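You operate a simulated robot arm through the tools that you are given. There is no shell and no other tool.

You run a simulated two-armed robot. Do the job below in one go: nothing can be reset, and whatever is moved stays where it is left.

TASK
Lap the scuff off the valve disc from the narrow drawer.
Fine: lay it in the black nest, shut the drawer, rub with the red pad and put the pad back. Set down upright: red pad. Where these are worked on the way, their far stop is far enough and under half their travel is too little: narrow drawer. What is to be rubbed or washed off counts as gone when no trace of it is left.

Only the result counts: the job must be done as asked and must still hold three seconds after the hand-in. Knocking over, shifting, dropping, spilling or breaking anything else fails it.

THE ROBOT
Two 7-joint arms with two-finger parallel grippers on one trunk, on a base that drives. Base frame: it is fixed to the floor where the robot stands at the start and does not move with it; the origin is under the middle of the robot, x ahead of it, y to its left, z up; the surface under the hand at the start is at about z = 90. Units: cm, degrees, N and s.
The left shoulder is at the start at [2, 11.3, 117.2], the right one opposite. With the tool pointing down near the work surface each hand reaches from about 24 to 62 cm from the robot's upright axis, wherever it stands, measured 20 degrees to its own side. Places, roughly: inside of the lapping nest [70, -50, 90]; narrow drawer [60, -10, 80]; red pad (5x4x5 cm) [70, -50, 90]. Payload 1.57 kg a hand.
The tool frame of a hand sits at the grasp point between the pads (the TCP): z along the fingers, y along the line on which they close. The tips reach 3 cm beyond it. Largest opening 8 cm; finger width 1.7, thickness 1.2; the body of the gripper, 4 by 8.2 cm, starts 8 cm behind the TCP.
Orientation is told as [roll, pitch, yaw] about the base's x, y, z axes, in that order, counted from this pose: with the fingers straight down and closing along the base's y, the tool's x points along the base's -x, its y along +y and its z along -z.

THE INTERFACE
- The arms move only by the tool move_arm. It takes "left_rows", "right_rows" or both (then of equal length, played together; a hand with none holds still); each is one flat list of numbers, 6 for each row, row after row: the shift along the tool's x, y, z in cm, then the turn, a rotation vector about the tool's x, y, z in degrees. In form: [x, y, z, wx, wy, wz, x, y, z, wx, wy, wz, ...]. A call has 1 to 20 rows; each row shifts and turns the commanded pose from where the row before left it, along the tool's axes as they then stand. "left_hand" and "right_hand" are, for a hand that has rows, the closure, from 0 (fully open) to 1 (shut), set as the call begins (left out, the last holds). A row lasts 0.2 s, in which the tool goes at most 5 cm and 8.6 degrees; a call with a longer step from one row to the next is refused whole, and so is a gripper value outside its range. Where a pose cannot be reached the arm comes as near as it can. A force on the tool above 40 N (or 10 N above the force at the start of the call, whichever is more), or a blocked arm, ends the call early, and 0.2 s more pass. Each finger travels about 4.5 cm/s and halts on what it meets, pressing with about 29 N; the grip force reading is that of the motor and also rises with nothing between the fingers. The clock runs only during rows and for 0.2 s after the last one: add rows that do not move to give the fingers time. The reply holds the time, the measured pose of the TCP, the force on the tool along the base axes, the opening and the grip force, in the units named above and with some noise, with the torque about the TCP (base axes, N m) and any sound that the robot's microphone picked up.
- Cameras (640 x 400 px; columns grow to the right, rows downward): "scene" is now at [9.84, -1.71, 130.13]; the picture's right is [-0.18, -0.98, 0.00], its down [-0.53, 0.10, -0.84] and it looks along [0.83, -0.15, -0.54] (base axes); focal length 214 px, centre (320, 200). "left" rides on the left gripper at [7.2, 0.7, -12.2] in its tool frame; the picture's right is [-0.09, 1.00, 0.00], its down [-0.84, -0.08, -0.54] and it looks along [-0.54, -0.05, 0.84] (tool axes); focal length 238 px, centre (320, 200). "right" rides on the right gripper at [7.2, -0.7, -12.2] in its tool frame; the picture's right is [0.09, 1.00, 0.00], its down [-0.84, 0.08, -0.54] and it looks along [-0.54, 0.05, 0.84] (tool axes); focal length 238 px, centre (320, 200). There is no depth. A picture from a camera that has moved, and an enlarged one, comes with that camera's place and axes in the base frame and with its lens.
- grab_frame(camera): a new picture of that camera. No time passes.
- raise_lower(by): slides the trunk up (or, below 0, down) by that many cm; the arms and the scene camera ride with it, the base frame stays. It gives what a move gives, with no picture.
- drive_base(legs): drives the robot by 1 to 6 legs, each [ahead, left, turn to the left] in cm, cm and degrees, along the robot's own axes; the way and the turn of a leg run together, so that a leg with both is an arc; at most 150 cm and 180 degrees a leg. The arms and the cameras ride along, it lands a little off, and it stops where it bumps. It gives what a move gives.
- aim_head(pan, tilt): turns the head with the scene camera to pan (to the left, within 80 degrees either way) and tilt (down, from -29 to 69), counted from straight ahead of the robot. It gives what a move gives.
- inspect(camera, box): a new picture of the part [left, top, right, bottom] of that camera's present view, enlarged. No time passes.
- sign_off(): hands the job in; it is judged then, once.

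Places have to be worked out from the pictures, the camera data and where the tool is seen. Open the grippers and draw the arms clear of the work before you hand the job in, unless the task says otherwise.

The tools are called after "Call:" by a JSON object that holds its "fn" and its "kwargs". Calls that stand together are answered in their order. move_arm: Moves the arms, as the interface text tells. Its arguments: {"type":"object","properties":{"left_rows":{"type":"array","items":{"type":"number"}},"left_hand":{"type":"number"},"right_rows":{"type":"array","items":{"type":"number"}},"right_hand":{"type":"number"}},"required":[]} The other tools are called the same way: raise_lower (by) slides the trunk up or down; drive_base (legs) drives the base; aim_head (pan, tilt) turns the head that bears the scene camera; grab_frame (camera) takes a picture; inspect (camera, box) takes an enlarged picture of a part of a camera's view; sign_off () hands the job in.

At the start:

```text
clock: 0.0
left_ee_pos: [39.14, 8.76, 120.21]
left_tcp_rot: [0.1, -0.1, 0.1]
left_wrist_force: [-0.5, 0.3, -0.3]
left_wrist_torque: [-0.01, 0.0, -0.02]
left_opening: 7.98
left_finger_force: 0.0
right_ee_pos: [40.55, -27.89, 117.9]
right_tcp_rot: [0.0, 0.1, 0.0]
right_wrist_force: [0.2, -0.3, -0.3]
right_wrist_torque: [-0.02, 0.0, -0.01]
right_opening: 8.0
right_finger_force: 0.0
trunk travel left (down, up): [-22.5, 34.5]
robot x, y, heading: [0.26, 0.09, 0.2]
head pan, tilt: [-10.5, 32.6]
```

scene: 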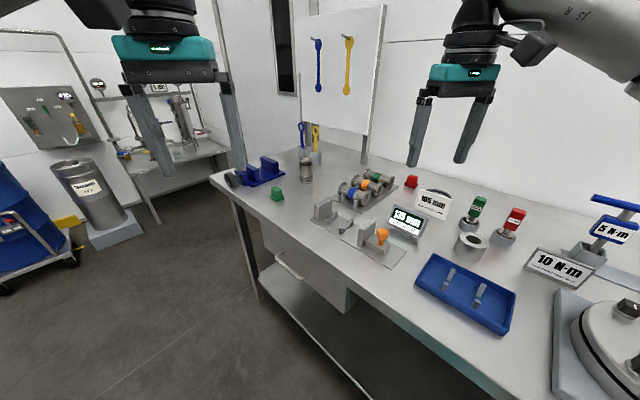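
right: 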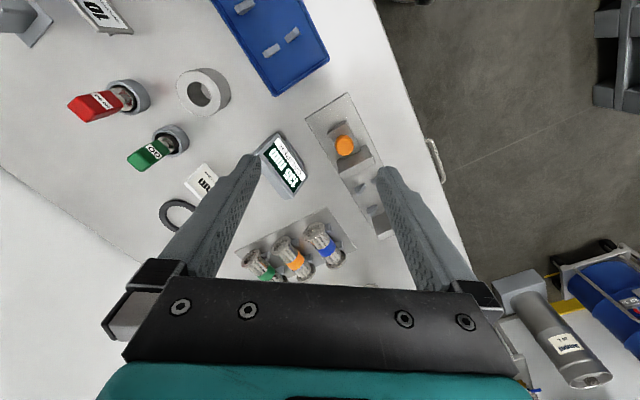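
left: 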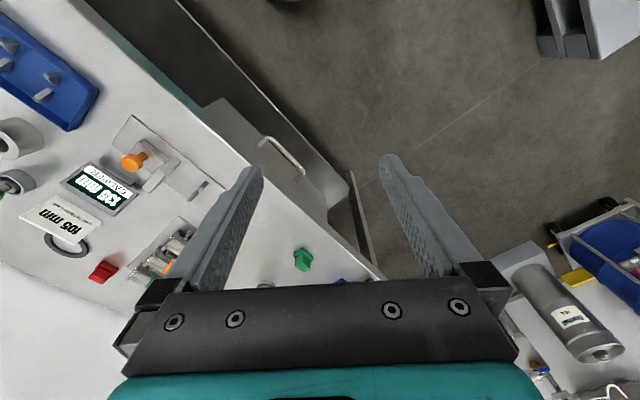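

The scene shows a bench with a drawer on its front, several pads and fixtures. I'll take enlarged views to find the nest, red pad and drawer.

Call:
{"fn": "inspect", "kwargs": {"camera": "scene", "box": [380, 150, 640, 312]}}

Call:
{"fn": "inspect", "kwargs": {"camera": "scene", "box": [210, 140, 450, 290]}}

Call:
{"fn": "inspect", "kwargs": {"camera": "right", "box": [0, 0, 400, 250]}}

```text
2.46 times, centred on (510, 231) of scene
camera zoom: at [9.84, -1.71, 130.13], right [-0.18, -0.98, 0.0], down [-0.53, 0.1, -0.84], along [0.83, -0.15, -0.54], focal length 528 px, centre (-148, 124)
```

zoom: 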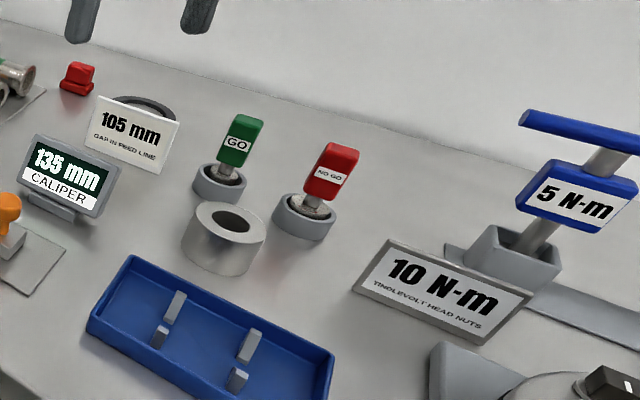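

```text
2.67 times, centred on (330, 215) of scene
camera zoom: at [9.84, -1.71, 130.13], right [-0.18, -0.98, 0.0], down [-0.53, 0.1, -0.84], along [0.83, -0.15, -0.54], focal length 572 px, centre (293, 160)
```

zoom: 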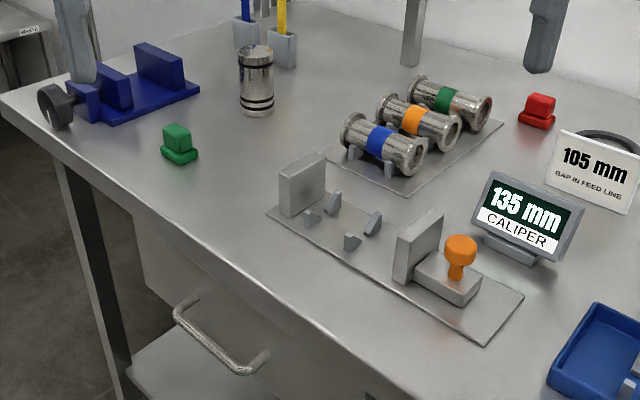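

```text
1.60 times, centred on (200, 125) of right
camera zoom: at [33.43, -28.38, 130.21], right [-0.09, 1.0, 0.0], down [0.84, 0.08, 0.54], along [0.54, 0.05, -0.84], focal length 381 px, centre (512, 320)
```

zoom: 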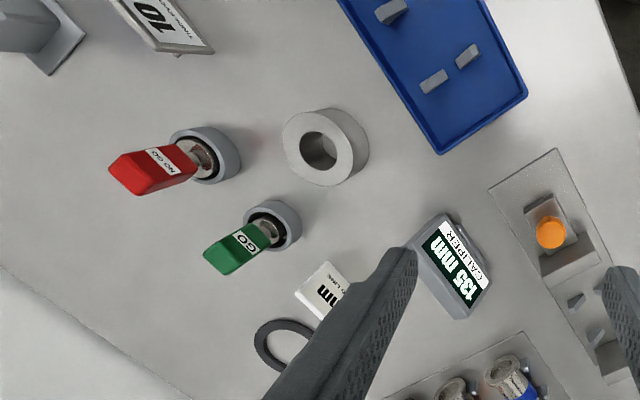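

The black ring behind the "105 mm" card looks like the nest, and the red pad stands near it. I'll turn the head to see the bench layout, the drawer and the floor.

Call:
{"fn": "aim_head", "kwargs": {"pan": -50, "tilt": 35}}

Call:
{"fn": "grab_frame", "kwargs": {"camera": "scene"}}

Call:
{"fn": "aim_head", "kwargs": {"pan": -10, "tilt": 62}}

Call:
{"fn": "grab_frame", "kwargs": {"camera": "scene"}}

```text
clock: 1.1
left_ee_pos: [39.03, 8.76, 120.26]
left_tcp_rot: [0.0, 0.0, 0.1]
left_wrist_force: [-1.0, 0.6, 1.0]
left_wrist_torque: [0.0, 0.0, 0.01]
left_opening: 7.96
left_finger_force: 0.0
right_ee_pos: [40.53, -27.9, 117.88]
right_tcp_rot: [0.0, 0.0, 0.1]
right_wrist_force: [0.5, -0.2, 0.8]
right_wrist_torque: [0.0, 0.01, -0.01]
right_opening: 8.01
right_finger_force: 0.1
trunk travel left (down, up): [-22.5, 34.5]
robot x, y, heading: [-0.03, -0.12, 0.0]
head pan, tilt: [-50.0, 35.0]
```

```text
taken
camera scene: at [6.73, -6.82, 129.76], right [-0.77, -0.64, 0.0], down [-0.37, 0.44, -0.82], along [0.53, -0.63, -0.57], focal length 214 px, centre (320, 200)
```

scene: 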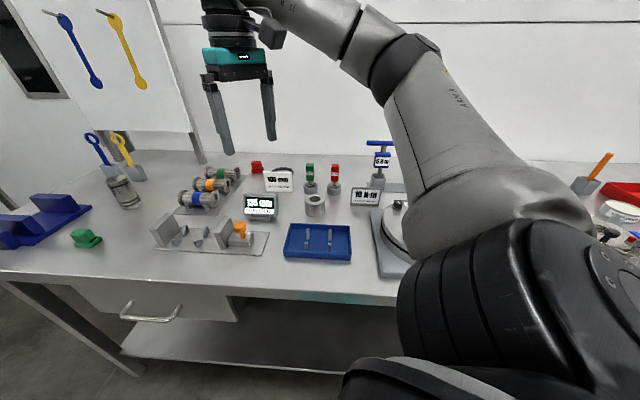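

```text
clock: 2.1
left_ee_pos: [39.05, 8.72, 120.31]
left_tcp_rot: [-0.1, 0.0, 0.1]
left_wrist_force: [-0.3, -0.4, -0.1]
left_wrist_torque: [0.02, 0.0, 0.0]
left_opening: 8.0
left_finger_force: 0.0
right_ee_pos: [40.51, -27.89, 118.01]
right_tcp_rot: [0.1, 0.0, 0.0]
right_wrist_force: [-0.1, 0.6, 0.1]
right_wrist_torque: [-0.04, -0.01, -0.02]
right_opening: 7.99
right_finger_force: 0.1
trunk travel left (down, up): [-22.5, 34.5]
robot x, y, heading: [0.16, 0.02, 0.0]
head pan, tilt: [-10.0, 62.0]
```

```text
taken
camera scene: at [7.4, -1.2, 126.1], right [-0.17, -0.98, 0.0], down [-0.87, 0.15, -0.47], along [0.46, -0.08, -0.88], focal length 214 px, centre (320, 200)
```

scene: 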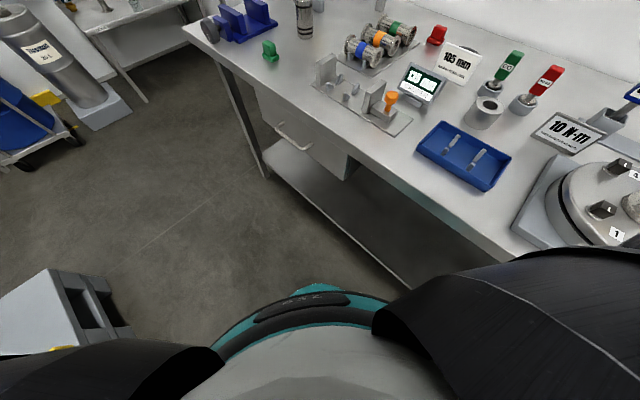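

The bench front edge runs obliquely (about heading −54° faces it), with the drawer handle near [54, 0, 80] and the nest/pad on the far side. I'll drive to stand back from the drawer and square to the bench.

Call:
{"fn": "drive_base", "kwargs": {"legs": [[10.8, 32.6, 0], [0, 0, -54]]}}

Call:
{"fn": "aim_head", "kwargs": {"pan": 10, "tilt": 45}}

Call:
{"fn": "grab_frame", "kwargs": {"camera": "scene"}}

Call:
{"fn": "grab_frame", "kwargs": {"camera": "left"}}

Call:
{"fn": "grab_frame", "kwargs": {"camera": "right"}}

```text
clock: 6.8
left_ee_pos: [40.84, 6.56, 120.21]
left_tcp_rot: [-0.1, 0.0, -53.8]
left_wrist_force: [-0.3, -0.4, -0.3]
left_wrist_torque: [0.06, 0.0, 0.01]
left_opening: 8.0
left_finger_force: 0.0
right_ee_pos: [12.25, -16.16, 118.08]
right_tcp_rot: [0.1, 0.0, -53.9]
right_wrist_force: [-0.1, 0.6, -0.6]
right_wrist_torque: [-0.03, -0.01, -0.01]
right_opening: 8.0
right_finger_force: 0.1
trunk travel left (down, up): [-22.5, 34.5]
robot x, y, heading: [11.05, 32.98, -53.8]
head pan, tilt: [-10.0, 62.0]
```

```text
clock: 7.6
left_ee_pos: [40.86, 6.67, 120.21]
left_tcp_rot: [0.0, 0.0, -53.7]
left_wrist_force: [-0.7, 0.2, 0.0]
left_wrist_torque: [0.01, -0.03, 0.03]
left_opening: 7.99
left_finger_force: 0.1
right_ee_pos: [12.26, -16.16, 117.92]
right_tcp_rot: [0.0, 0.0, -53.8]
right_wrist_force: [0.7, -0.1, -0.6]
right_wrist_torque: [0.02, -0.01, -0.03]
right_opening: 8.01
right_finger_force: 0.1
trunk travel left (down, up): [-22.5, 34.5]
robot x, y, heading: [10.79, 32.72, -53.8]
head pan, tilt: [10.0, 45.0]
```

```text
taken
camera scene: at [17.29, 26.49, 128.27], right [-0.69, -0.72, 0.0], down [-0.51, 0.49, -0.71], along [0.51, -0.49, -0.71], focal length 214 px, centre (320, 200)
```

scene: 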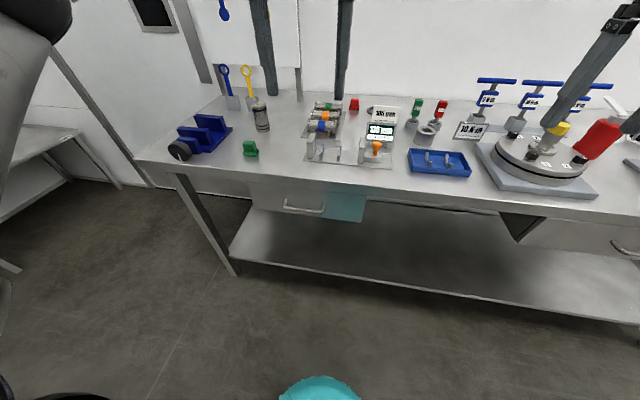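

```text
taken
camera left: at [37.29, 12.83, 132.47], right [0.86, 0.51, 0.0], down [0.43, -0.72, 0.54], along [0.28, -0.46, -0.84], focal length 238 px, centre (320, 200)
```

left: 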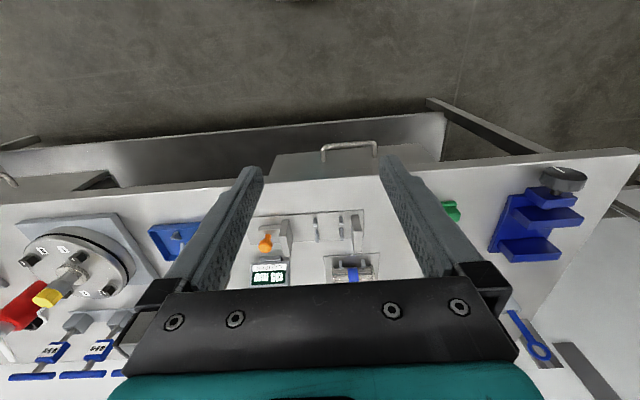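

```text
taken
camera right: at [7.51, -10.6, 130.22], right [0.75, 0.66, 0.0], down [0.56, -0.63, 0.54], along [0.36, -0.41, -0.84], focal length 238 px, centre (320, 200)
```

right: 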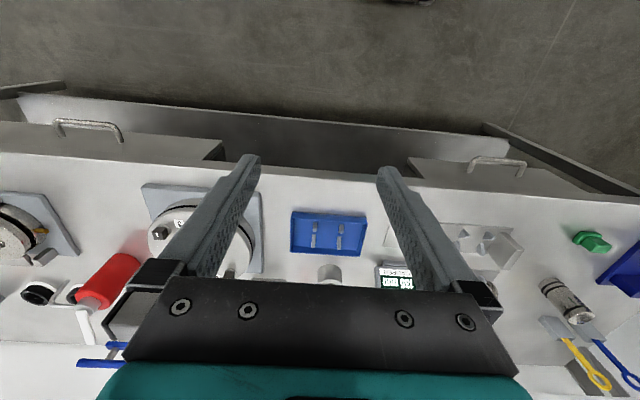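

Facing the bench now; there are two drawers, and the left one matches the given place of the narrow drawer. I'll enlarge the handle area and the area around the nest.

Call:
{"fn": "inspect", "kwargs": {"camera": "scene", "box": [230, 150, 390, 250]}}

Call:
{"fn": "inspect", "kwargs": {"camera": "scene", "box": [300, 80, 460, 180]}}

Call:
{"fn": "inspect", "kwargs": {"camera": "left", "box": [240, 110, 440, 235]}}

```text
4.00 times, centred on (310, 200) of scene
camera zoom: at [17.29, 26.49, 128.27], right [-0.69, -0.72, 0.0], down [-0.51, 0.49, -0.71], along [0.51, -0.49, -0.71], focal length 858 px, centre (360, 200)
```

zoom: 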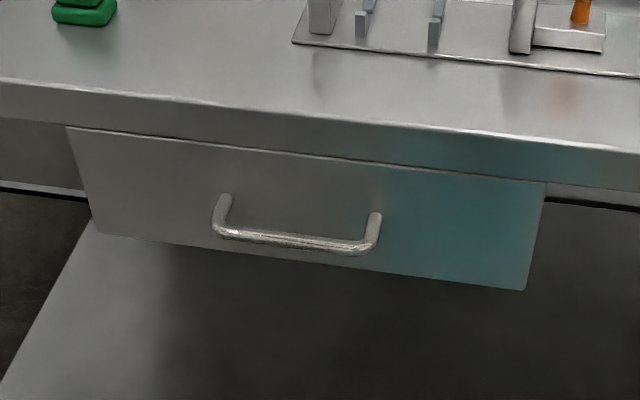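

```text
4.00 times, centred on (380, 130) of scene
camera zoom: at [17.29, 26.49, 128.27], right [-0.69, -0.72, 0.0], down [-0.51, 0.49, -0.71], along [0.51, -0.49, -0.71], focal length 858 px, centre (80, 480)
```

zoom: 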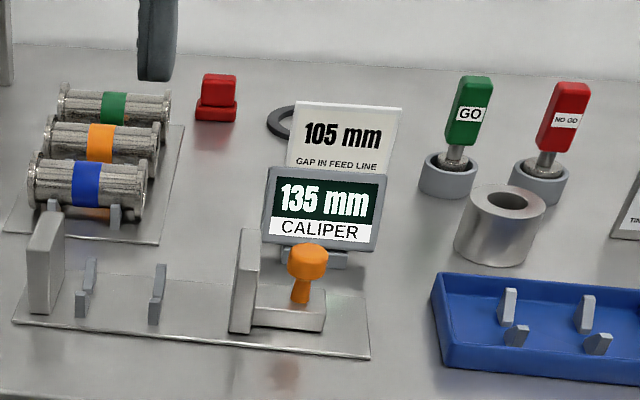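

```text
3.20 times, centred on (340, 172) of left
camera zoom: at [37.29, 12.83, 132.47], right [0.86, 0.51, 0.0], down [0.43, -0.72, 0.54], along [0.28, -0.46, -0.84], focal length 763 px, centre (256, 288)
```

zoom: 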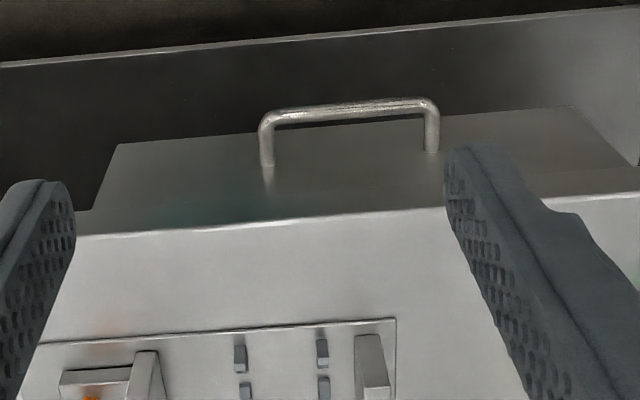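

The handle triangulates to about [52.9, -0.2, 79.1] with its bar along the bench edge. I'll lower the trunk somewhat and turn the left hand to point forward with fingers closing vertically, still clear of the bench.

Call:
{"fn": "raise_lower", "kwargs": {"by": -13}}

Call:
{"fn": "move_arm", "kwargs": {"left_rows": [0, 0, 0, -4.95, -4.95, 4.95, 0, 0, 0, -4.95, -4.95, 4.95, 0, 0, 0, -4.95, -4.95, 4.95, 0, 0, 0, -4.95, -4.95, 4.95, 0, 0, 0, -4.95, -4.95, 4.95, 0, 0, 0, -4.95, -4.95, 4.95, 0, 0, 0, -4.95, -4.95, 4.95, 0, 0, 0, -4.95, -4.95, 4.95, 0, 0, 0, -4.95, -4.95, 4.95, 0, 0, 0, -4.95, -4.95, 4.95, 0, 0, 0, -4.95, -4.95, 4.95, 0, 0, 0, -4.95, -4.95, 4.95, 0, 0, 0, -4.95, -4.95, 4.95, 0, 0, 0, -4.95, -4.95, 4.95], "left_hand": 0.45}}

Call:
{"fn": "grab_frame", "kwargs": {"camera": "left"}}

Call:
{"fn": "grab_frame", "kwargs": {"camera": "scene"}}

```text
clock: 9.2
left_ee_pos: [40.96, 6.52, 107.18]
left_tcp_rot: [0.0, 0.0, -53.8]
left_wrist_force: [-0.7, -1.4, 0.4]
left_wrist_torque: [0.03, 0.0, 0.0]
left_opening: 8.01
left_finger_force: 0.0
right_ee_pos: [12.12, -16.06, 104.93]
right_tcp_rot: [0.0, -0.1, -53.9]
right_wrist_force: [0.6, -0.2, -0.7]
right_wrist_torque: [-0.02, 0.01, 0.0]
right_opening: 8.02
right_finger_force: 0.0
trunk travel left (down, up): [-9.5, 47.5]
robot x, y, heading: [11.0, 32.59, -54.0]
head pan, tilt: [10.0, 45.0]
```

```text
clock: 12.2
left_ee_pos: [41.07, 2.56, 108.19]
left_tcp_rot: [90.1, 0.0, -143.7]
left_wrist_force: [0.4, 0.8, -0.3]
left_wrist_torque: [-0.02, 0.03, 0.01]
left_opening: 4.4
left_finger_force: 0.1
left hand out of reach, approached as far as the arm can: row 12, 13, 14
right_ee_pos: [12.16, -16.06, 104.96]
right_tcp_rot: [-0.1, 0.0, -53.9]
right_wrist_force: [1.2, -0.2, 0.2]
right_wrist_torque: [-0.01, -0.01, 0.04]
right_opening: 7.99
right_finger_force: 0.0
trunk travel left (down, up): [-9.5, 47.5]
robot x, y, heading: [11.05, 32.95, -53.7]
head pan, tilt: [10.0, 45.0]
```

```text
taken
camera left: at [39.77, 16.81, 108.92], right [-0.08, -0.05, 1.0], down [-1.0, -0.06, -0.08], along [0.06, -1.0, -0.05], focal length 238 px, centre (320, 200)
```

left: 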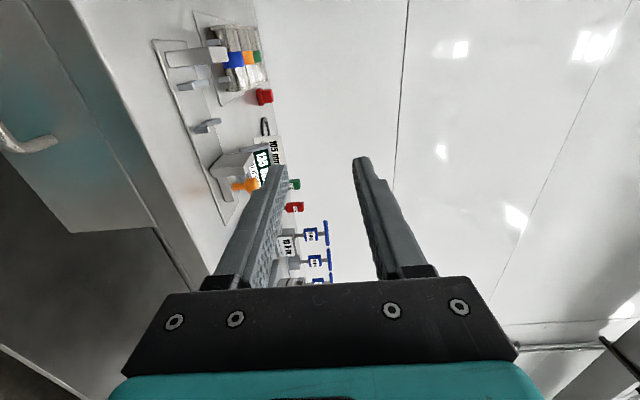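

```text
taken
camera scene: at [17.31, 26.51, 115.28], right [-0.69, -0.72, 0.0], down [-0.51, 0.49, -0.71], along [0.51, -0.49, -0.71], focal length 214 px, centre (320, 200)
```

scene: 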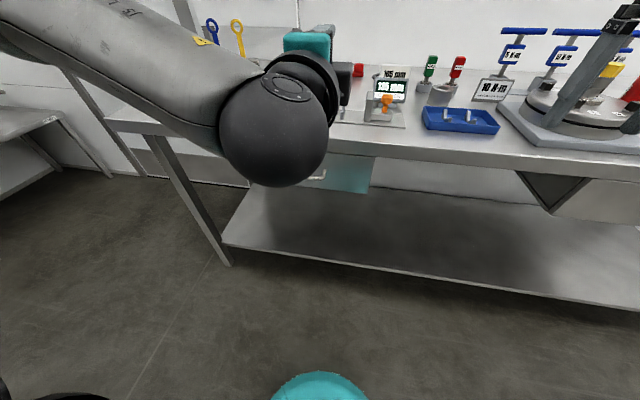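

The hand now points forward (fingers closing vertically). I'll lower it to the handle height, still about 9 cm in front of the handle, and look.

Call:
{"fn": "move_arm", "kwargs": {"left_rows": [0.9, -3.6, 0, 0, 0, 0, 0.9, -3.6, 0, 0, 0, 0, 0.9, -3.6, 0, 0, 0, 0, 0.9, -3.6, 0, 0, 0, 0, 0.9, -3.6, 0, 0, 0, 0, 0.9, -3.6, 0, 0, 0, 0, 0.9, -3.6, 0, 0, 0, 0, 0.9, -3.2, 0, 0, 0, 0]}}

Call:
{"fn": "grab_frame", "kwargs": {"camera": "left"}}

Call:
{"fn": "grab_frame", "kwargs": {"camera": "scene"}}

```text
clock: 14.0
left_ee_pos: [47.1, 6.06, 79.77]
left_tcp_rot: [90.2, 0.0, -143.8]
left_wrist_force: [0.2, -0.5, 1.0]
left_wrist_torque: [-0.02, -0.02, 0.02]
left_opening: 4.39
left_finger_force: 0.0
left hand out of reach, approached as far as the arm can: row 1
right_ee_pos: [12.2, -16.14, 105.06]
right_tcp_rot: [0.1, 0.0, -53.9]
right_wrist_force: [-1.5, -0.6, -0.3]
right_wrist_torque: [0.0, 0.0, 0.02]
right_opening: 8.01
right_finger_force: 0.1
trunk travel left (down, up): [-9.5, 47.5]
robot x, y, heading: [10.98, 33.23, -53.6]
head pan, tilt: [10.0, 45.0]
```

```text
taken
camera left: at [45.75, 20.2, 80.42], right [-0.08, -0.05, 1.0], down [-1.0, -0.06, -0.08], along [0.06, -1.0, -0.05], focal length 238 px, centre (320, 200)
```

left: 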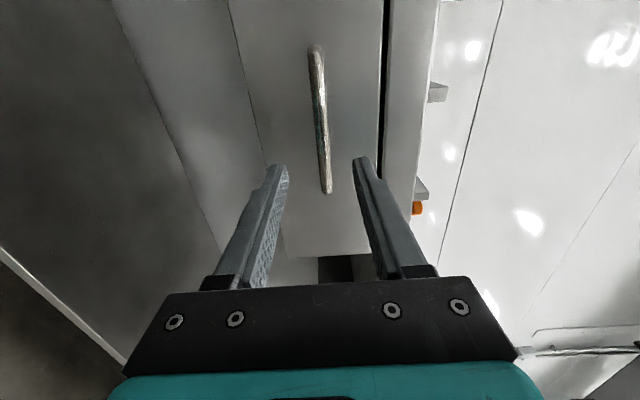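

```text
taken
camera scene: at [17.3, 26.51, 115.28], right [-0.69, -0.72, 0.0], down [-0.51, 0.49, -0.71], along [0.51, -0.49, -0.71], focal length 214 px, centre (320, 200)
```

scene: 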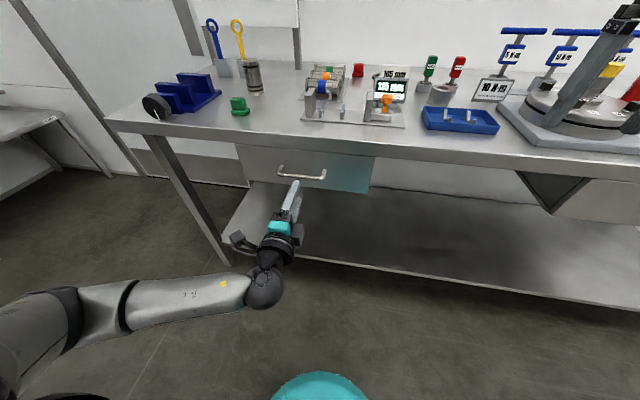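

The handle lies level with the gripper middle (z ≈ 79.9). I advance about 7.3 cm so the fingers straddle the bar.

Call:
{"fn": "move_arm", "kwargs": {"left_rows": [0.2, 0.1, 1.5, 0, 0, 0, 0.2, 0, 1.5, 0, 0, 0, 0.2, 0, 1.5, 0, 0, 0, 0.2, 0, 1.4, 0, 0, 0, 0.2, 0, 1.4, 0, 0, 0]}}

Call:
{"fn": "grab_frame", "kwargs": {"camera": "left"}}

Call:
{"fn": "inspect", "kwargs": {"camera": "scene", "box": [230, 140, 390, 240]}}

```text
clock: 15.2
left_ee_pos: [52.17, 0.73, 79.84]
left_tcp_rot: [90.0, -0.1, -143.7]
left_wrist_force: [-0.7, 0.0, 0.4]
left_wrist_torque: [0.01, -0.01, 0.01]
left_opening: 4.4
left_finger_force: 0.1
right_ee_pos: [12.2, -16.04, 104.97]
right_tcp_rot: [0.0, 0.0, -54.0]
right_wrist_force: [0.3, -0.7, -0.3]
right_wrist_torque: [-0.02, 0.0, 0.0]
right_opening: 8.01
right_finger_force: 0.0
trunk travel left (down, up): [-9.5, 47.5]
robot x, y, heading: [10.77, 32.91, -54.0]
head pan, tilt: [10.0, 45.0]
```

```text
taken
camera left: at [50.81, 14.86, 80.57], right [-0.07, -0.05, 1.0], down [-1.0, -0.06, -0.08], along [0.06, -1.0, -0.05], focal length 238 px, centre (320, 200)
```

left: 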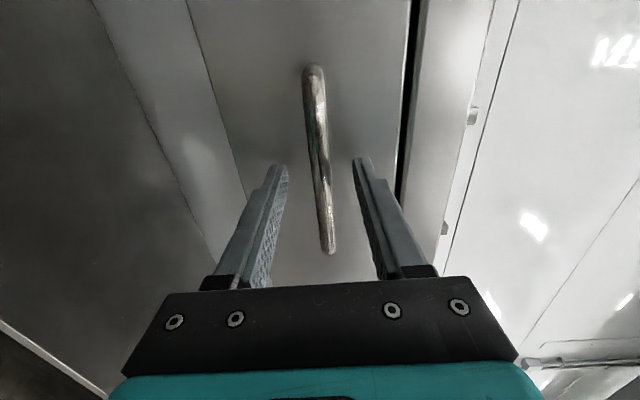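

```text
4.00 times, centred on (310, 190) of scene
camera zoom: at [17.3, 26.5, 115.28], right [-0.69, -0.72, 0.0], down [-0.51, 0.49, -0.71], along [0.51, -0.49, -0.71], focal length 858 px, centre (360, 240)
```

zoom: 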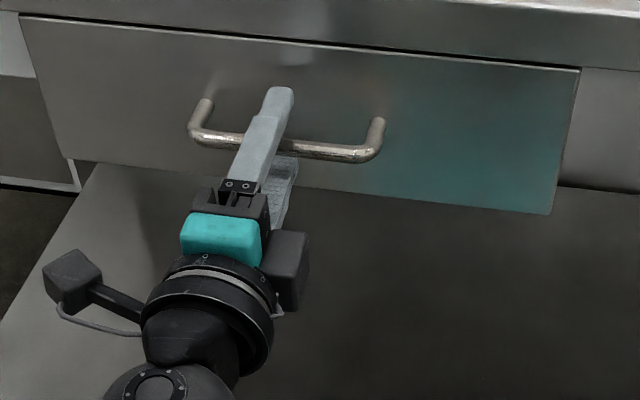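

The bar now passes between the fingers. I close the left hand on it.

Call:
{"fn": "move_arm", "kwargs": {"left_rows": [0, 0, 0, 0, 0, 0, 0, 0, 0, 0, 0, 0, 0, 0, 0, 0, 0, 0, 0, 0, 0, 0, 0, 0, 0, 0, 0, 0, 0, 0], "left_hand": 1}}

Call:
{"fn": "grab_frame", "kwargs": {"camera": "left"}}

```text
clock: 16.4
left_ee_pos: [52.18, 0.61, 79.99]
left_tcp_rot: [90.2, 0.0, -143.8]
left_wrist_force: [1.9, -0.1, 6.1]
left_wrist_torque: [-0.04, -0.05, -0.03]
left_opening: 1.2
left_finger_force: 29.1
right_ee_pos: [12.13, -16.1, 104.95]
right_tcp_rot: [0.0, 0.0, -53.9]
right_wrist_force: [0.3, -1.1, 0.2]
right_wrist_torque: [-0.01, 0.0, -0.01]
right_opening: 7.95
right_finger_force: 0.1
trunk travel left (down, up): [-9.5, 47.5]
robot x, y, heading: [10.78, 33.08, -54.1]
head pan, tilt: [10.0, 45.0]
```

```text
taken
camera left: at [50.8, 14.87, 80.68], right [-0.08, -0.05, 1.0], down [-1.0, -0.06, -0.08], along [0.06, -1.0, -0.05], focal length 238 px, centre (320, 200)
```

left: 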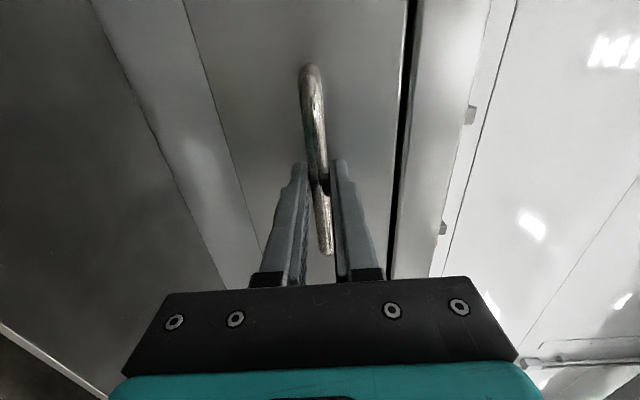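

The bar is gripped (opening 1.2 cm, 29 N). Now I pull the drawer straight out.

Call:
{"fn": "move_arm", "kwargs": {"left_rows": [0, 0, -1, 0, 0, 0, 0, 0, -1, 0, 0, 0, 0, 0, -1, 0, 0, 0, 0, 0, -1, 0, 0, 0, 0, 0, -1, 0, 0, 0, 0, 0, -1, 0, 0, 0, 0, 0, -1, 0, 0, 0, 0, 0, -1, 0, 0, 0, 0, 0, -1, 0, 0, 0, 0, 0, -1, 0, 0, 0, 0, 0, -1, 0, 0, 0, 0, 0, -1, 0, 0, 0]}}

Call:
{"fn": "grab_frame", "kwargs": {"camera": "scene"}}

```text
clock: 19.0
left_ee_pos: [44.99, 10.54, 80.05]
left_tcp_rot: [89.9, 0.1, -143.7]
left_wrist_force: [1.1, 2.2, 11.2]
left_wrist_torque: [-0.07, -0.09, 0.88]
left_opening: 1.18
left_finger_force: 28.9
right_ee_pos: [12.2, -16.13, 105.08]
right_tcp_rot: [0.1, 0.1, -53.9]
right_wrist_force: [-0.1, -0.4, -0.3]
right_wrist_torque: [0.0, -0.01, -0.01]
right_opening: 8.0
right_finger_force: 0.0
trunk travel left (down, up): [-9.5, 47.5]
robot x, y, heading: [10.9, 33.24, -54.1]
head pan, tilt: [10.0, 45.0]
```

```text
taken
camera scene: at [17.25, 26.55, 115.28], right [-0.69, -0.72, 0.0], down [-0.51, 0.49, -0.71], along [0.51, -0.49, -0.71], focal length 214 px, centre (320, 200)
```

scene: 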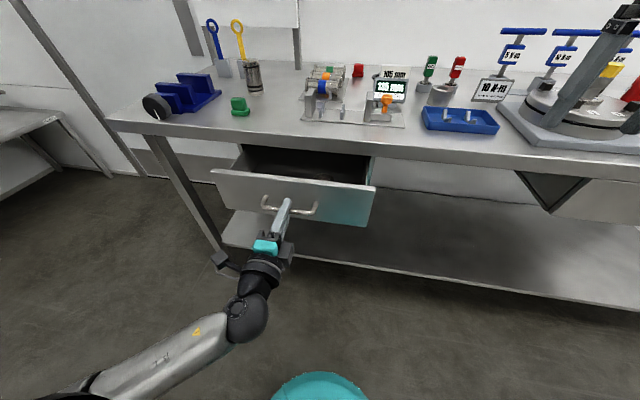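

The drawer is out about 12 cm and moving freely. I keep pulling gently toward its stop.

Call:
{"fn": "move_arm", "kwargs": {"left_rows": [0, 0.05, -1, 0, 0, 0, 0, 0.05, -1, 0, 0, 0, 0, 0, -1, 0, 0, 0, 0, 0, -1, 0, 0, 0, 0, 0, -1, 0, 0, 0, 0, 0, -1, 0, 0, 0, 0, 0, -1, 0, 0, 0, 0, 0, -1, 0, 0, 0]}}

Call:
{"fn": "grab_frame", "kwargs": {"camera": "scene"}}

```text
clock: 20.8
left_ee_pos: [40.34, 16.88, 80.03]
left_tcp_rot: [89.9, -0.1, -143.8]
left_wrist_force: [4.7, 4.2, 1.5]
left_wrist_torque: [-0.02, 0.01, -0.21]
left_opening: 1.15
left_finger_force: 29.4
right_ee_pos: [12.22, -16.07, 105.06]
right_tcp_rot: [0.0, 0.1, -53.9]
right_wrist_force: [0.6, -0.1, 0.1]
right_wrist_torque: [0.01, 0.02, 0.02]
right_opening: 7.99
right_finger_force: 0.1
trunk travel left (down, up): [-9.5, 47.5]
robot x, y, heading: [10.69, 32.63, -53.9]
head pan, tilt: [10.0, 45.0]
```

```text
taken
camera scene: at [17.33, 26.55, 115.27], right [-0.69, -0.72, 0.0], down [-0.51, 0.49, -0.71], along [0.51, -0.49, -0.71], focal length 214 px, centre (320, 200)
```

scene: 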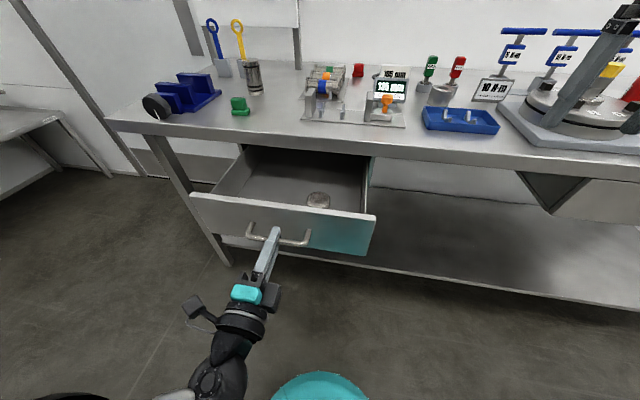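

The disc is now visible in the drawer. I pull a bit further to the stop.

Call:
{"fn": "move_arm", "kwargs": {"left_rows": [0, 0, -1, 0, 0, 0, 0, 0, -1, 0, 0, 0, 0, 0, -1, 0, 0, 0, 0, 0, -1, 0, 0, 0, 0, 0, -1, 0, 0, 0, 0, 0, -1, 0, 0, 0]}}

Call:
{"fn": "grab_frame", "kwargs": {"camera": "scene"}}

```text
clock: 22.2
left_ee_pos: [36.87, 21.76, 79.99]
left_tcp_rot: [90.1, 0.0, -143.7]
left_wrist_force: [6.2, 5.3, 0.5]
left_wrist_torque: [0.03, -0.02, -0.24]
left_opening: 1.18
left_finger_force: 28.8
right_ee_pos: [12.18, -16.03, 104.92]
right_tcp_rot: [0.0, 0.0, -53.9]
right_wrist_force: [-0.1, 0.8, -0.7]
right_wrist_torque: [-0.03, 0.02, -0.02]
right_opening: 7.99
right_finger_force: 0.1
trunk travel left (down, up): [-9.5, 47.5]
robot x, y, heading: [10.8, 33.17, -53.8]
head pan, tilt: [10.0, 45.0]
```

```text
taken
camera scene: at [17.34, 26.55, 115.28], right [-0.69, -0.72, 0.0], down [-0.51, 0.49, -0.71], along [0.51, -0.49, -0.71], focal length 214 px, centre (320, 200)
```

scene: 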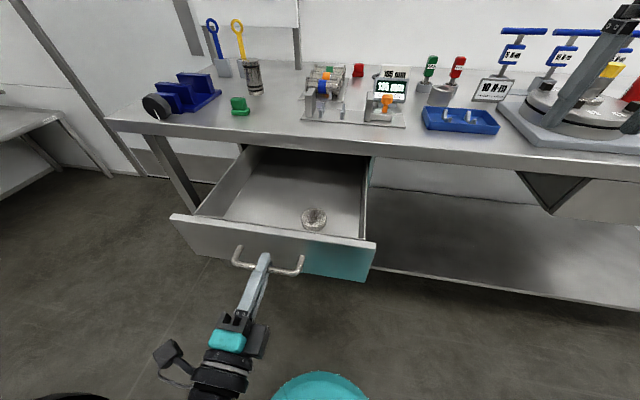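

Drawer out about 26 cm. A few more centimetres to see whether the stop is reached.

Call:
{"fn": "move_arm", "kwargs": {"left_rows": [0.05, 0, -1, 0, 0, 0, 0.05, 0, -1, 0, 0, 0, 0.05, 0, -1, 0, 0, 0, 0, 0, -1, 0, 0, 0]}}

Call:
{"fn": "inspect", "kwargs": {"camera": "scene", "box": [160, 130, 400, 280]}}

Call:
{"fn": "grab_frame", "kwargs": {"camera": "left"}}

```text
clock: 23.2
left_ee_pos: [34.46, 25.07, 79.93]
left_tcp_rot: [90.0, 0.1, -143.9]
left_wrist_force: [3.0, -5.1, -0.5]
left_wrist_torque: [0.0, 0.03, 0.35]
left_opening: 1.21
left_finger_force: 29.1
right_ee_pos: [12.21, -16.03, 104.91]
right_tcp_rot: [0.0, 0.0, -53.8]
right_wrist_force: [0.1, 1.3, 0.3]
right_wrist_torque: [0.0, -0.04, -0.04]
right_opening: 7.99
right_finger_force: 0.0
trunk travel left (down, up): [-9.5, 47.5]
robot x, y, heading: [10.9, 33.13, -54.1]
head pan, tilt: [10.0, 45.0]
```

```text
2.67 times, centred on (280, 205) of scene
camera zoom: at [17.34, 26.45, 115.27], right [-0.69, -0.72, 0.0], down [-0.51, 0.49, -0.71], along [0.51, -0.49, -0.71], focal length 572 px, centre (427, 187)
```

zoom: 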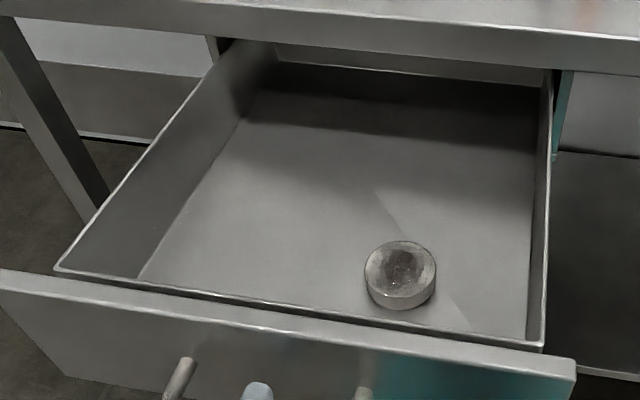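

```text
taken
camera left: at [33.16, 39.12, 80.72], right [-0.07, -0.05, 1.0], down [-1.0, -0.06, -0.08], along [0.06, -1.0, -0.05], focal length 238 px, centre (320, 200)
```

left: 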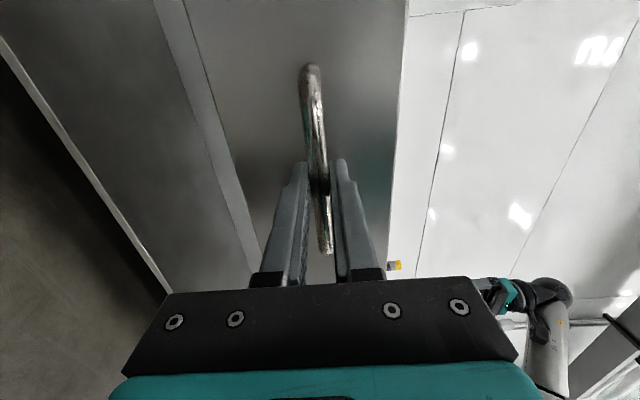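

The drawer is out 30 cm with its back near the bench; the disc (≈5.8 cm wide, scuffed on top) lies near [38.7, 8.9, 77]. I keep the left hand on the handle and bring the right hand above the disc to look down on it.

Call:
{"fn": "move_arm", "kwargs": {"right_rows": [0.3, 3, 0, 0, 0, 0, 0.3, 3, 0, 0, 0, 0, 0.3, 3, 0, 0, 0, 0, 0.3, 3, 0, 0, 0, 0, 0.3, 3, 0, 0, 0, 0, 0.3, 3, 0, 0, 0, 0, 0.3, 3, 0, 0, 0, 0, 0.3, 3, 0, 0, 0, 0, 0.3, 3, 0, 0, 0, 0, 0.3, 3, 0, 0, 0, 0, 0.3, 3, 0, 0, 0, 0, 0.3, 3, 0, 0, 0, 0]}}

Call:
{"fn": "grab_frame", "kwargs": {"camera": "right"}}

Call:
{"fn": "grab_frame", "kwargs": {"camera": "scene"}}

```text
clock: 25.8
left_ee_pos: [34.39, 24.89, 79.96]
left_tcp_rot: [90.0, 0.1, -143.8]
left_wrist_force: [1.6, -6.1, 0.8]
left_wrist_torque: [-0.01, 0.02, -0.88]
left_opening: 1.18
left_finger_force: 29.5
right_ee_pos: [39.28, 8.07, 104.96]
right_tcp_rot: [0.0, 0.0, -53.9]
right_wrist_force: [-0.3, 0.2, 0.2]
right_wrist_torque: [0.02, -0.02, 0.0]
right_opening: 8.01
right_finger_force: 0.0
trunk travel left (down, up): [-9.5, 47.5]
robot x, y, heading: [10.99, 33.4, -54.0]
head pan, tilt: [10.0, 45.0]
```

```text
taken
camera right: at [34.52, 13.53, 117.13], right [0.75, 0.66, 0.0], down [0.56, -0.63, 0.54], along [0.36, -0.41, -0.84], focal length 238 px, centre (320, 200)
```

right: 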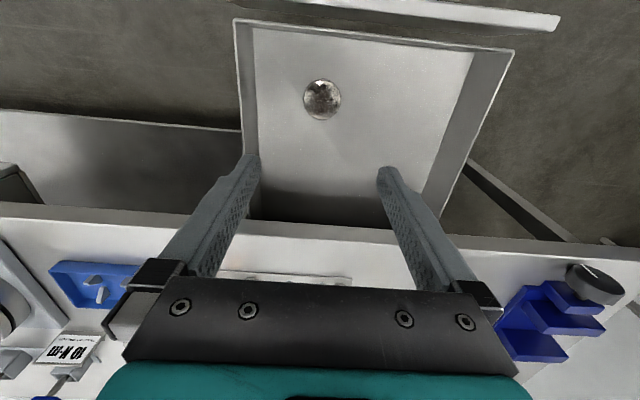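

```text
taken
camera scene: at [17.3, 26.45, 115.27], right [-0.69, -0.72, 0.0], down [-0.51, 0.49, -0.71], along [0.51, -0.49, -0.71], focal length 214 px, centre (320, 200)
```

scene: 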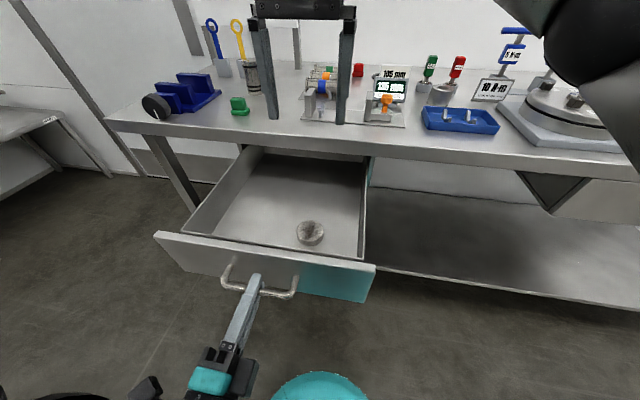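

The disc triangulates to about [39.2, 8.6], top z ≈ 78.5. I zoom on it to judge thickness before gripping.

Call:
{"fn": "inspect", "kwargs": {"camera": "scene", "box": [270, 205, 350, 255]}}

Call:
{"fn": "inspect", "kwargs": {"camera": "right", "box": [280, 70, 360, 120]}}

```text
8.00 times, centred on (310, 230) of scene
camera zoom: at [17.3, 26.45, 115.27], right [-0.69, -0.72, 0.0], down [-0.51, 0.49, -0.71], along [0.51, -0.49, -0.71], focal length 1716 px, centre (400, -40)
```

zoom: 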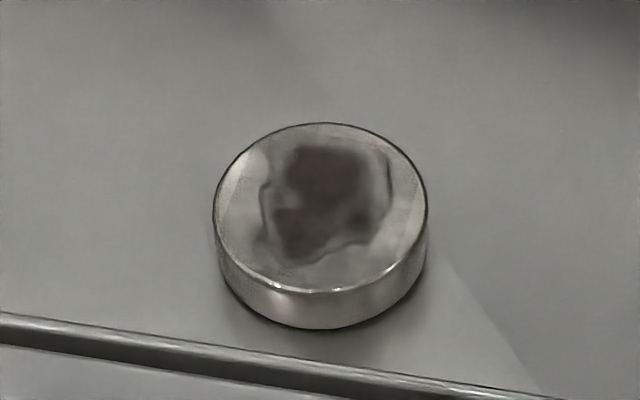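

```text
8.00 times, centred on (320, 95) of right
camera zoom: at [34.52, 13.53, 117.13], right [0.75, 0.66, 0.0], down [0.56, -0.63, 0.54], along [0.36, -0.41, -0.84], focal length 1907 px, centre (320, 1040)
```

zoom: 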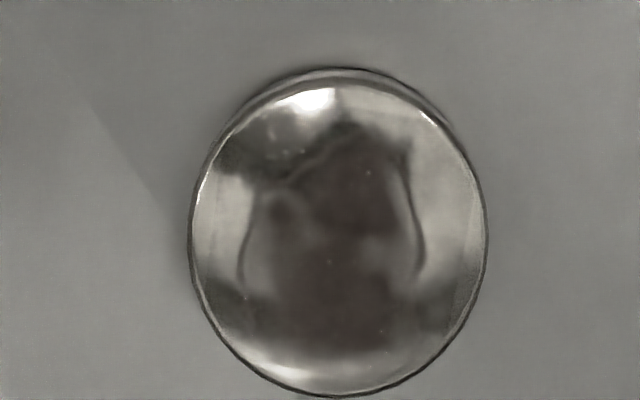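

Disc is about 5.8 cm across and 1.6 cm thick, almost directly under the right hand. I descend to z ≈ 81.5 around it and check.

Call:
{"fn": "move_arm", "kwargs": {"right_rows": [0, 0.3, 3, 0, 0, 0, 0.1, 0, 3, 0, 0, 0, 0, 0, 3, 0, 0, 0, 0, 0, 3, 0, 0, 0, 0, 0, 3, 0, 0, 0, 0, 0, 3, 0, 0, 0, 0, 0, 3, 0, 0, 0, 0, 0, 2.5, 0, 0, 0], "right_hand": 0}}

Call:
{"fn": "grab_frame", "kwargs": {"camera": "right"}}

Call:
{"fn": "grab_frame", "kwargs": {"camera": "scene"}}

```text
clock: 27.6
left_ee_pos: [34.45, 24.91, 79.99]
left_tcp_rot: [90.1, 0.1, -143.8]
left_wrist_force: [-0.8, -7.5, 1.2]
left_wrist_torque: [-0.02, 0.01, -0.19]
left_opening: 1.17
left_finger_force: 29.5
right_ee_pos: [39.32, 8.26, 81.35]
right_tcp_rot: [0.1, -0.1, -53.9]
right_wrist_force: [0.3, -0.4, -0.2]
right_wrist_torque: [0.0, -0.02, 0.0]
right_opening: 7.96
right_finger_force: 0.1
trunk travel left (down, up): [-9.5, 47.5]
robot x, y, heading: [10.89, 32.76, -53.8]
head pan, tilt: [10.0, 45.0]
```

```text
taken
camera right: at [34.6, 13.76, 93.73], right [0.75, 0.66, 0.0], down [0.56, -0.63, 0.54], along [0.36, -0.41, -0.84], focal length 238 px, centre (320, 200)
```

right: 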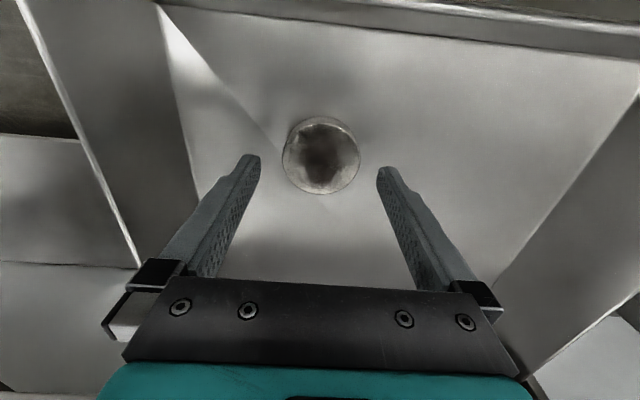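

```text
taken
camera scene: at [17.29, 26.44, 115.27], right [-0.69, -0.72, 0.0], down [-0.51, 0.49, -0.71], along [0.51, -0.49, -0.71], focal length 214 px, centre (320, 200)
```

scene: 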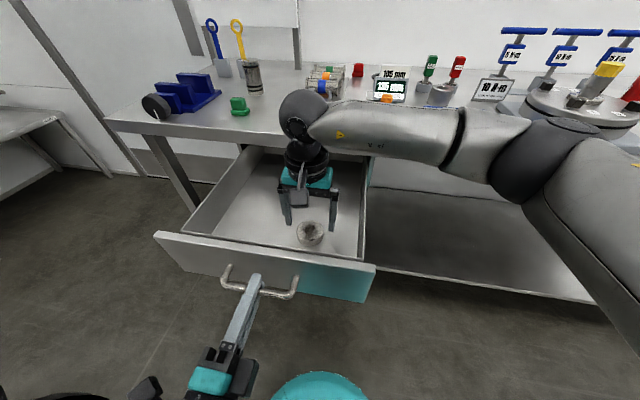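

The disc top reads z ≈ 77.1 and sits about 0.5 cm nearer the robot than the TCP. I correct, descend 2.2 cm and close.

Call:
{"fn": "move_arm", "kwargs": {"right_rows": [0.5, 0.05, 0.6, 0, 0, 0, 0, 0, 0.8, 0, 0, 0, 0, 0, 0.8, 0, 0, 0]}}

Call:
{"fn": "move_arm", "kwargs": {"right_rows": [0, 0, 0, 0, 0, 0, 0, 0, 0, 0, 0, 0, 0, 0, 0, 0, 0, 0, 0, 0, 0, 0, 0, 0, 0, 0, 0, 0, 0, 0], "right_hand": 1}}

Call:
{"fn": "grab_frame", "kwargs": {"camera": "right"}}

```text
clock: 28.4
left_ee_pos: [34.5, 24.92, 80.0]
left_tcp_rot: [90.0, 0.0, -143.9]
left_wrist_force: [-1.0, -7.0, 0.2]
left_wrist_torque: [-0.04, -0.02, 0.01]
left_opening: 1.14
left_finger_force: 29.3
right_ee_pos: [39.05, 8.58, 79.24]
right_tcp_rot: [0.0, 0.0, -54.0]
right_wrist_force: [0.6, -0.2, -0.5]
right_wrist_torque: [0.01, 0.0, 0.01]
right_opening: 8.01
right_finger_force: 0.0
trunk travel left (down, up): [-9.5, 47.5]
robot x, y, heading: [10.78, 32.72, -53.8]
head pan, tilt: [10.0, 45.0]
```

```text
clock: 29.6
left_ee_pos: [34.38, 24.93, 79.98]
left_tcp_rot: [90.0, 0.0, -143.7]
left_wrist_force: [-2.9, -6.4, 0.9]
left_wrist_torque: [-0.01, 0.02, 0.05]
left_opening: 1.19
left_finger_force: 29.5
right_ee_pos: [39.01, 8.63, 79.34]
right_tcp_rot: [0.1, 0.1, -53.8]
right_wrist_force: [0.0, -0.6, -0.4]
right_wrist_torque: [0.02, 0.0, 0.01]
right_opening: 5.91
right_finger_force: 28.8
trunk travel left (down, up): [-9.5, 47.5]
robot x, y, heading: [10.49, 33.04, -53.7]
head pan, tilt: [10.0, 45.0]
```

```text
taken
camera right: at [34.36, 14.15, 91.52], right [0.75, 0.66, 0.0], down [0.56, -0.63, 0.54], along [0.36, -0.41, -0.84], focal length 238 px, centre (320, 200)
```

right: 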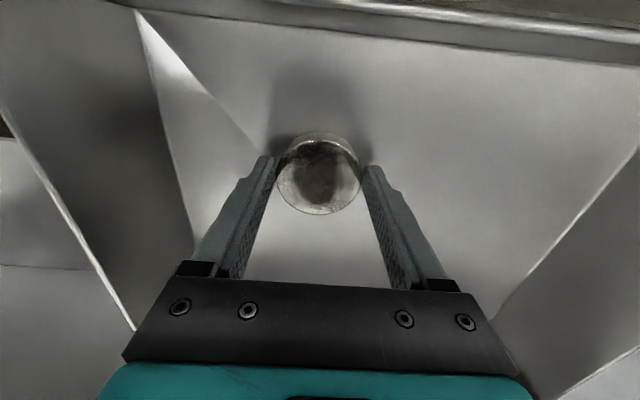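

Disc is held (opening 5.91 cm). I lift it straight up well above the drawer and check the grip.

Call:
{"fn": "move_arm", "kwargs": {"right_rows": [0, 0, -1, 0, 0, 0, 0, 0, -1.5, 0, 0, 0, 0, 0, -2, 0, 0, 0, 0, 0, -2, 0, 0, 0, 0, 0, -2, 0, 0, 0, 0, 0, -2, 0, 0, 0, 0, 0, -2, 0, 0, 0, 0, 0, -2, 0, 0, 0, 0, 0, -2, 0, 0, 0, 0, 0, -2, 0, 0, 0, 0, 0, -2, 0, 0, 0, 0, 0, -2, 0, 0, 0]}}

Call:
{"fn": "grab_frame", "kwargs": {"camera": "right"}}

Call:
{"fn": "grab_frame", "kwargs": {"camera": "scene"}}

```text
clock: 32.2
left_ee_pos: [34.44, 25.0, 80.03]
left_tcp_rot: [90.1, 0.0, -143.9]
left_wrist_force: [-1.8, -5.6, 0.5]
left_wrist_torque: [0.0, -0.01, -0.08]
left_opening: 1.18
left_finger_force: 29.1
right_ee_pos: [39.14, 8.6, 101.79]
right_tcp_rot: [0.0, 0.0, -53.9]
right_wrist_force: [0.2, -0.3, -2.7]
right_wrist_torque: [0.05, 0.0, 0.0]
right_opening: 5.88
right_finger_force: 28.9
trunk travel left (down, up): [-9.5, 47.5]
robot x, y, heading: [10.93, 33.05, -54.0]
head pan, tilt: [10.0, 45.0]
```

```text
taken
camera right: at [34.39, 14.22, 114.05], right [0.75, 0.66, 0.0], down [0.56, -0.63, 0.54], along [0.36, -0.41, -0.84], focal length 238 px, centre (320, 200)
```

right: 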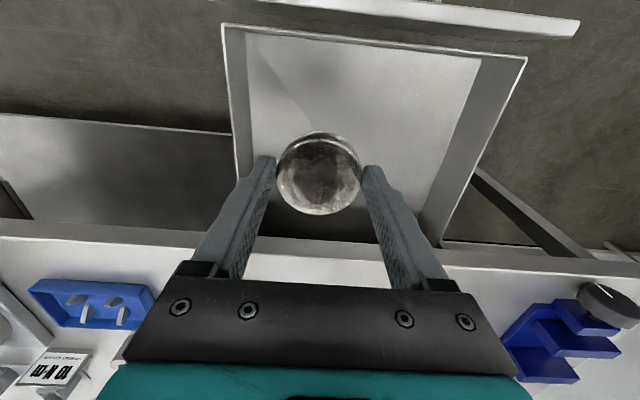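

```text
taken
camera scene: at [17.29, 26.44, 115.27], right [-0.69, -0.72, 0.0], down [-0.51, 0.49, -0.71], along [0.51, -0.49, -0.71], focal length 214 px, centre (320, 200)
```

scene: 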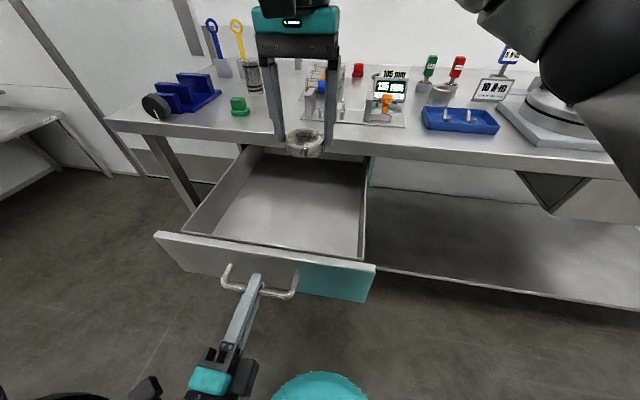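

Disc is firmly held. I move the right hand aside to the right (in front of the bench) so the left arm can push the drawer shut freely.

Call:
{"fn": "move_arm", "kwargs": {"right_rows": [0, -3, -0.3, 0, 0, 0, 0, -3, -0.3, 0, 0, 0, 0, -3, -0.3, 0, 0, 0, 0, -3, -0.3, 0, 0, 0, 0, -3, -0.3, 0, 0, 0, 0, -3, -0.3, 0, 0, 0, 0, -3, -0.3, 0, 0, 0, 0, -3, -0.3, 0, 0, 0, 0, -3, -0.3, 0, 0, 0, 0, -3, -0.3, 0, 0, 0]}}

Call:
{"fn": "move_arm", "kwargs": {"left_rows": [0, 0, 1, 0, 0, 0, 0, 0, 1.5, 0, 0, 0, 0, 0, 1.5, 0, 0, 0, 0, 0, 1.5, 0, 0, 0, 0, 0, 1.5, 0, 0, 0, 0, 0, 1.5, 0, 0, 0, 0, 0, 1.5, 0, 0, 0, 0, 0, 1.5, 0, 0, 0, 0, 0, 1.5, 0, 0, 0, 0, 0, 1.5, 0, 0, 0, 0, 0, 1.5, 0, 0, 0, 0, 0, 1.5, 0, 0, 0, 0, 0, 1.5, 0, 0, 0, 0, 0, 1.5, 0, 0, 0, 0, 0, 1.5, 0, 0, 0, 0, 0, 1.5, 0, 0, 0, 0, 0, 1.5, 0, 0, 0]}}

Call:
{"fn": "grab_frame", "kwargs": {"camera": "scene"}}

```text
clock: 34.4
left_ee_pos: [34.45, 24.96, 80.01]
left_tcp_rot: [90.0, 0.0, -143.7]
left_wrist_force: [-3.1, -5.7, 0.2]
left_wrist_torque: [0.0, -0.07, 0.52]
left_opening: 1.17
left_finger_force: 29.1
right_ee_pos: [14.82, -9.02, 104.65]
right_tcp_rot: [0.1, 0.1, -53.7]
right_wrist_force: [-0.5, -1.3, -2.0]
right_wrist_torque: [0.0, 0.05, -0.01]
right_opening: 5.9
right_finger_force: 28.8
trunk travel left (down, up): [-9.5, 47.5]
robot x, y, heading: [11.05, 33.01, -54.2]
head pan, tilt: [10.0, 45.0]
```

```text
clock: 38.0
left_ee_pos: [49.19, 4.67, 80.02]
left_tcp_rot: [90.0, 0.0, -143.8]
left_wrist_force: [-7.9, -6.8, 0.5]
left_wrist_torque: [0.0, -0.03, -0.06]
left_opening: 1.19
left_finger_force: 29.1
right_ee_pos: [14.8, -9.12, 104.69]
right_tcp_rot: [0.0, -0.1, -53.9]
right_wrist_force: [-0.7, -0.4, -2.6]
right_wrist_torque: [0.0, 0.04, 0.01]
right_opening: 5.9
right_finger_force: 29.3
trunk travel left (down, up): [-9.5, 47.5]
robot x, y, heading: [11.12, 33.08, -53.6]
head pan, tilt: [10.0, 45.0]
```

```text
taken
camera scene: at [17.22, 26.42, 115.28], right [-0.69, -0.72, 0.0], down [-0.51, 0.49, -0.71], along [0.51, -0.49, -0.71], focal length 214 px, centre (320, 200)
```

scene: 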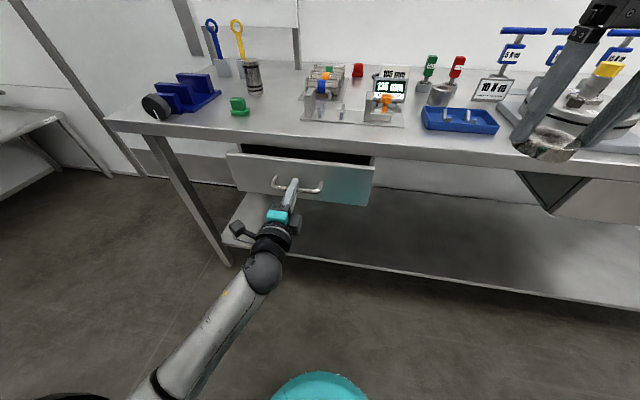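

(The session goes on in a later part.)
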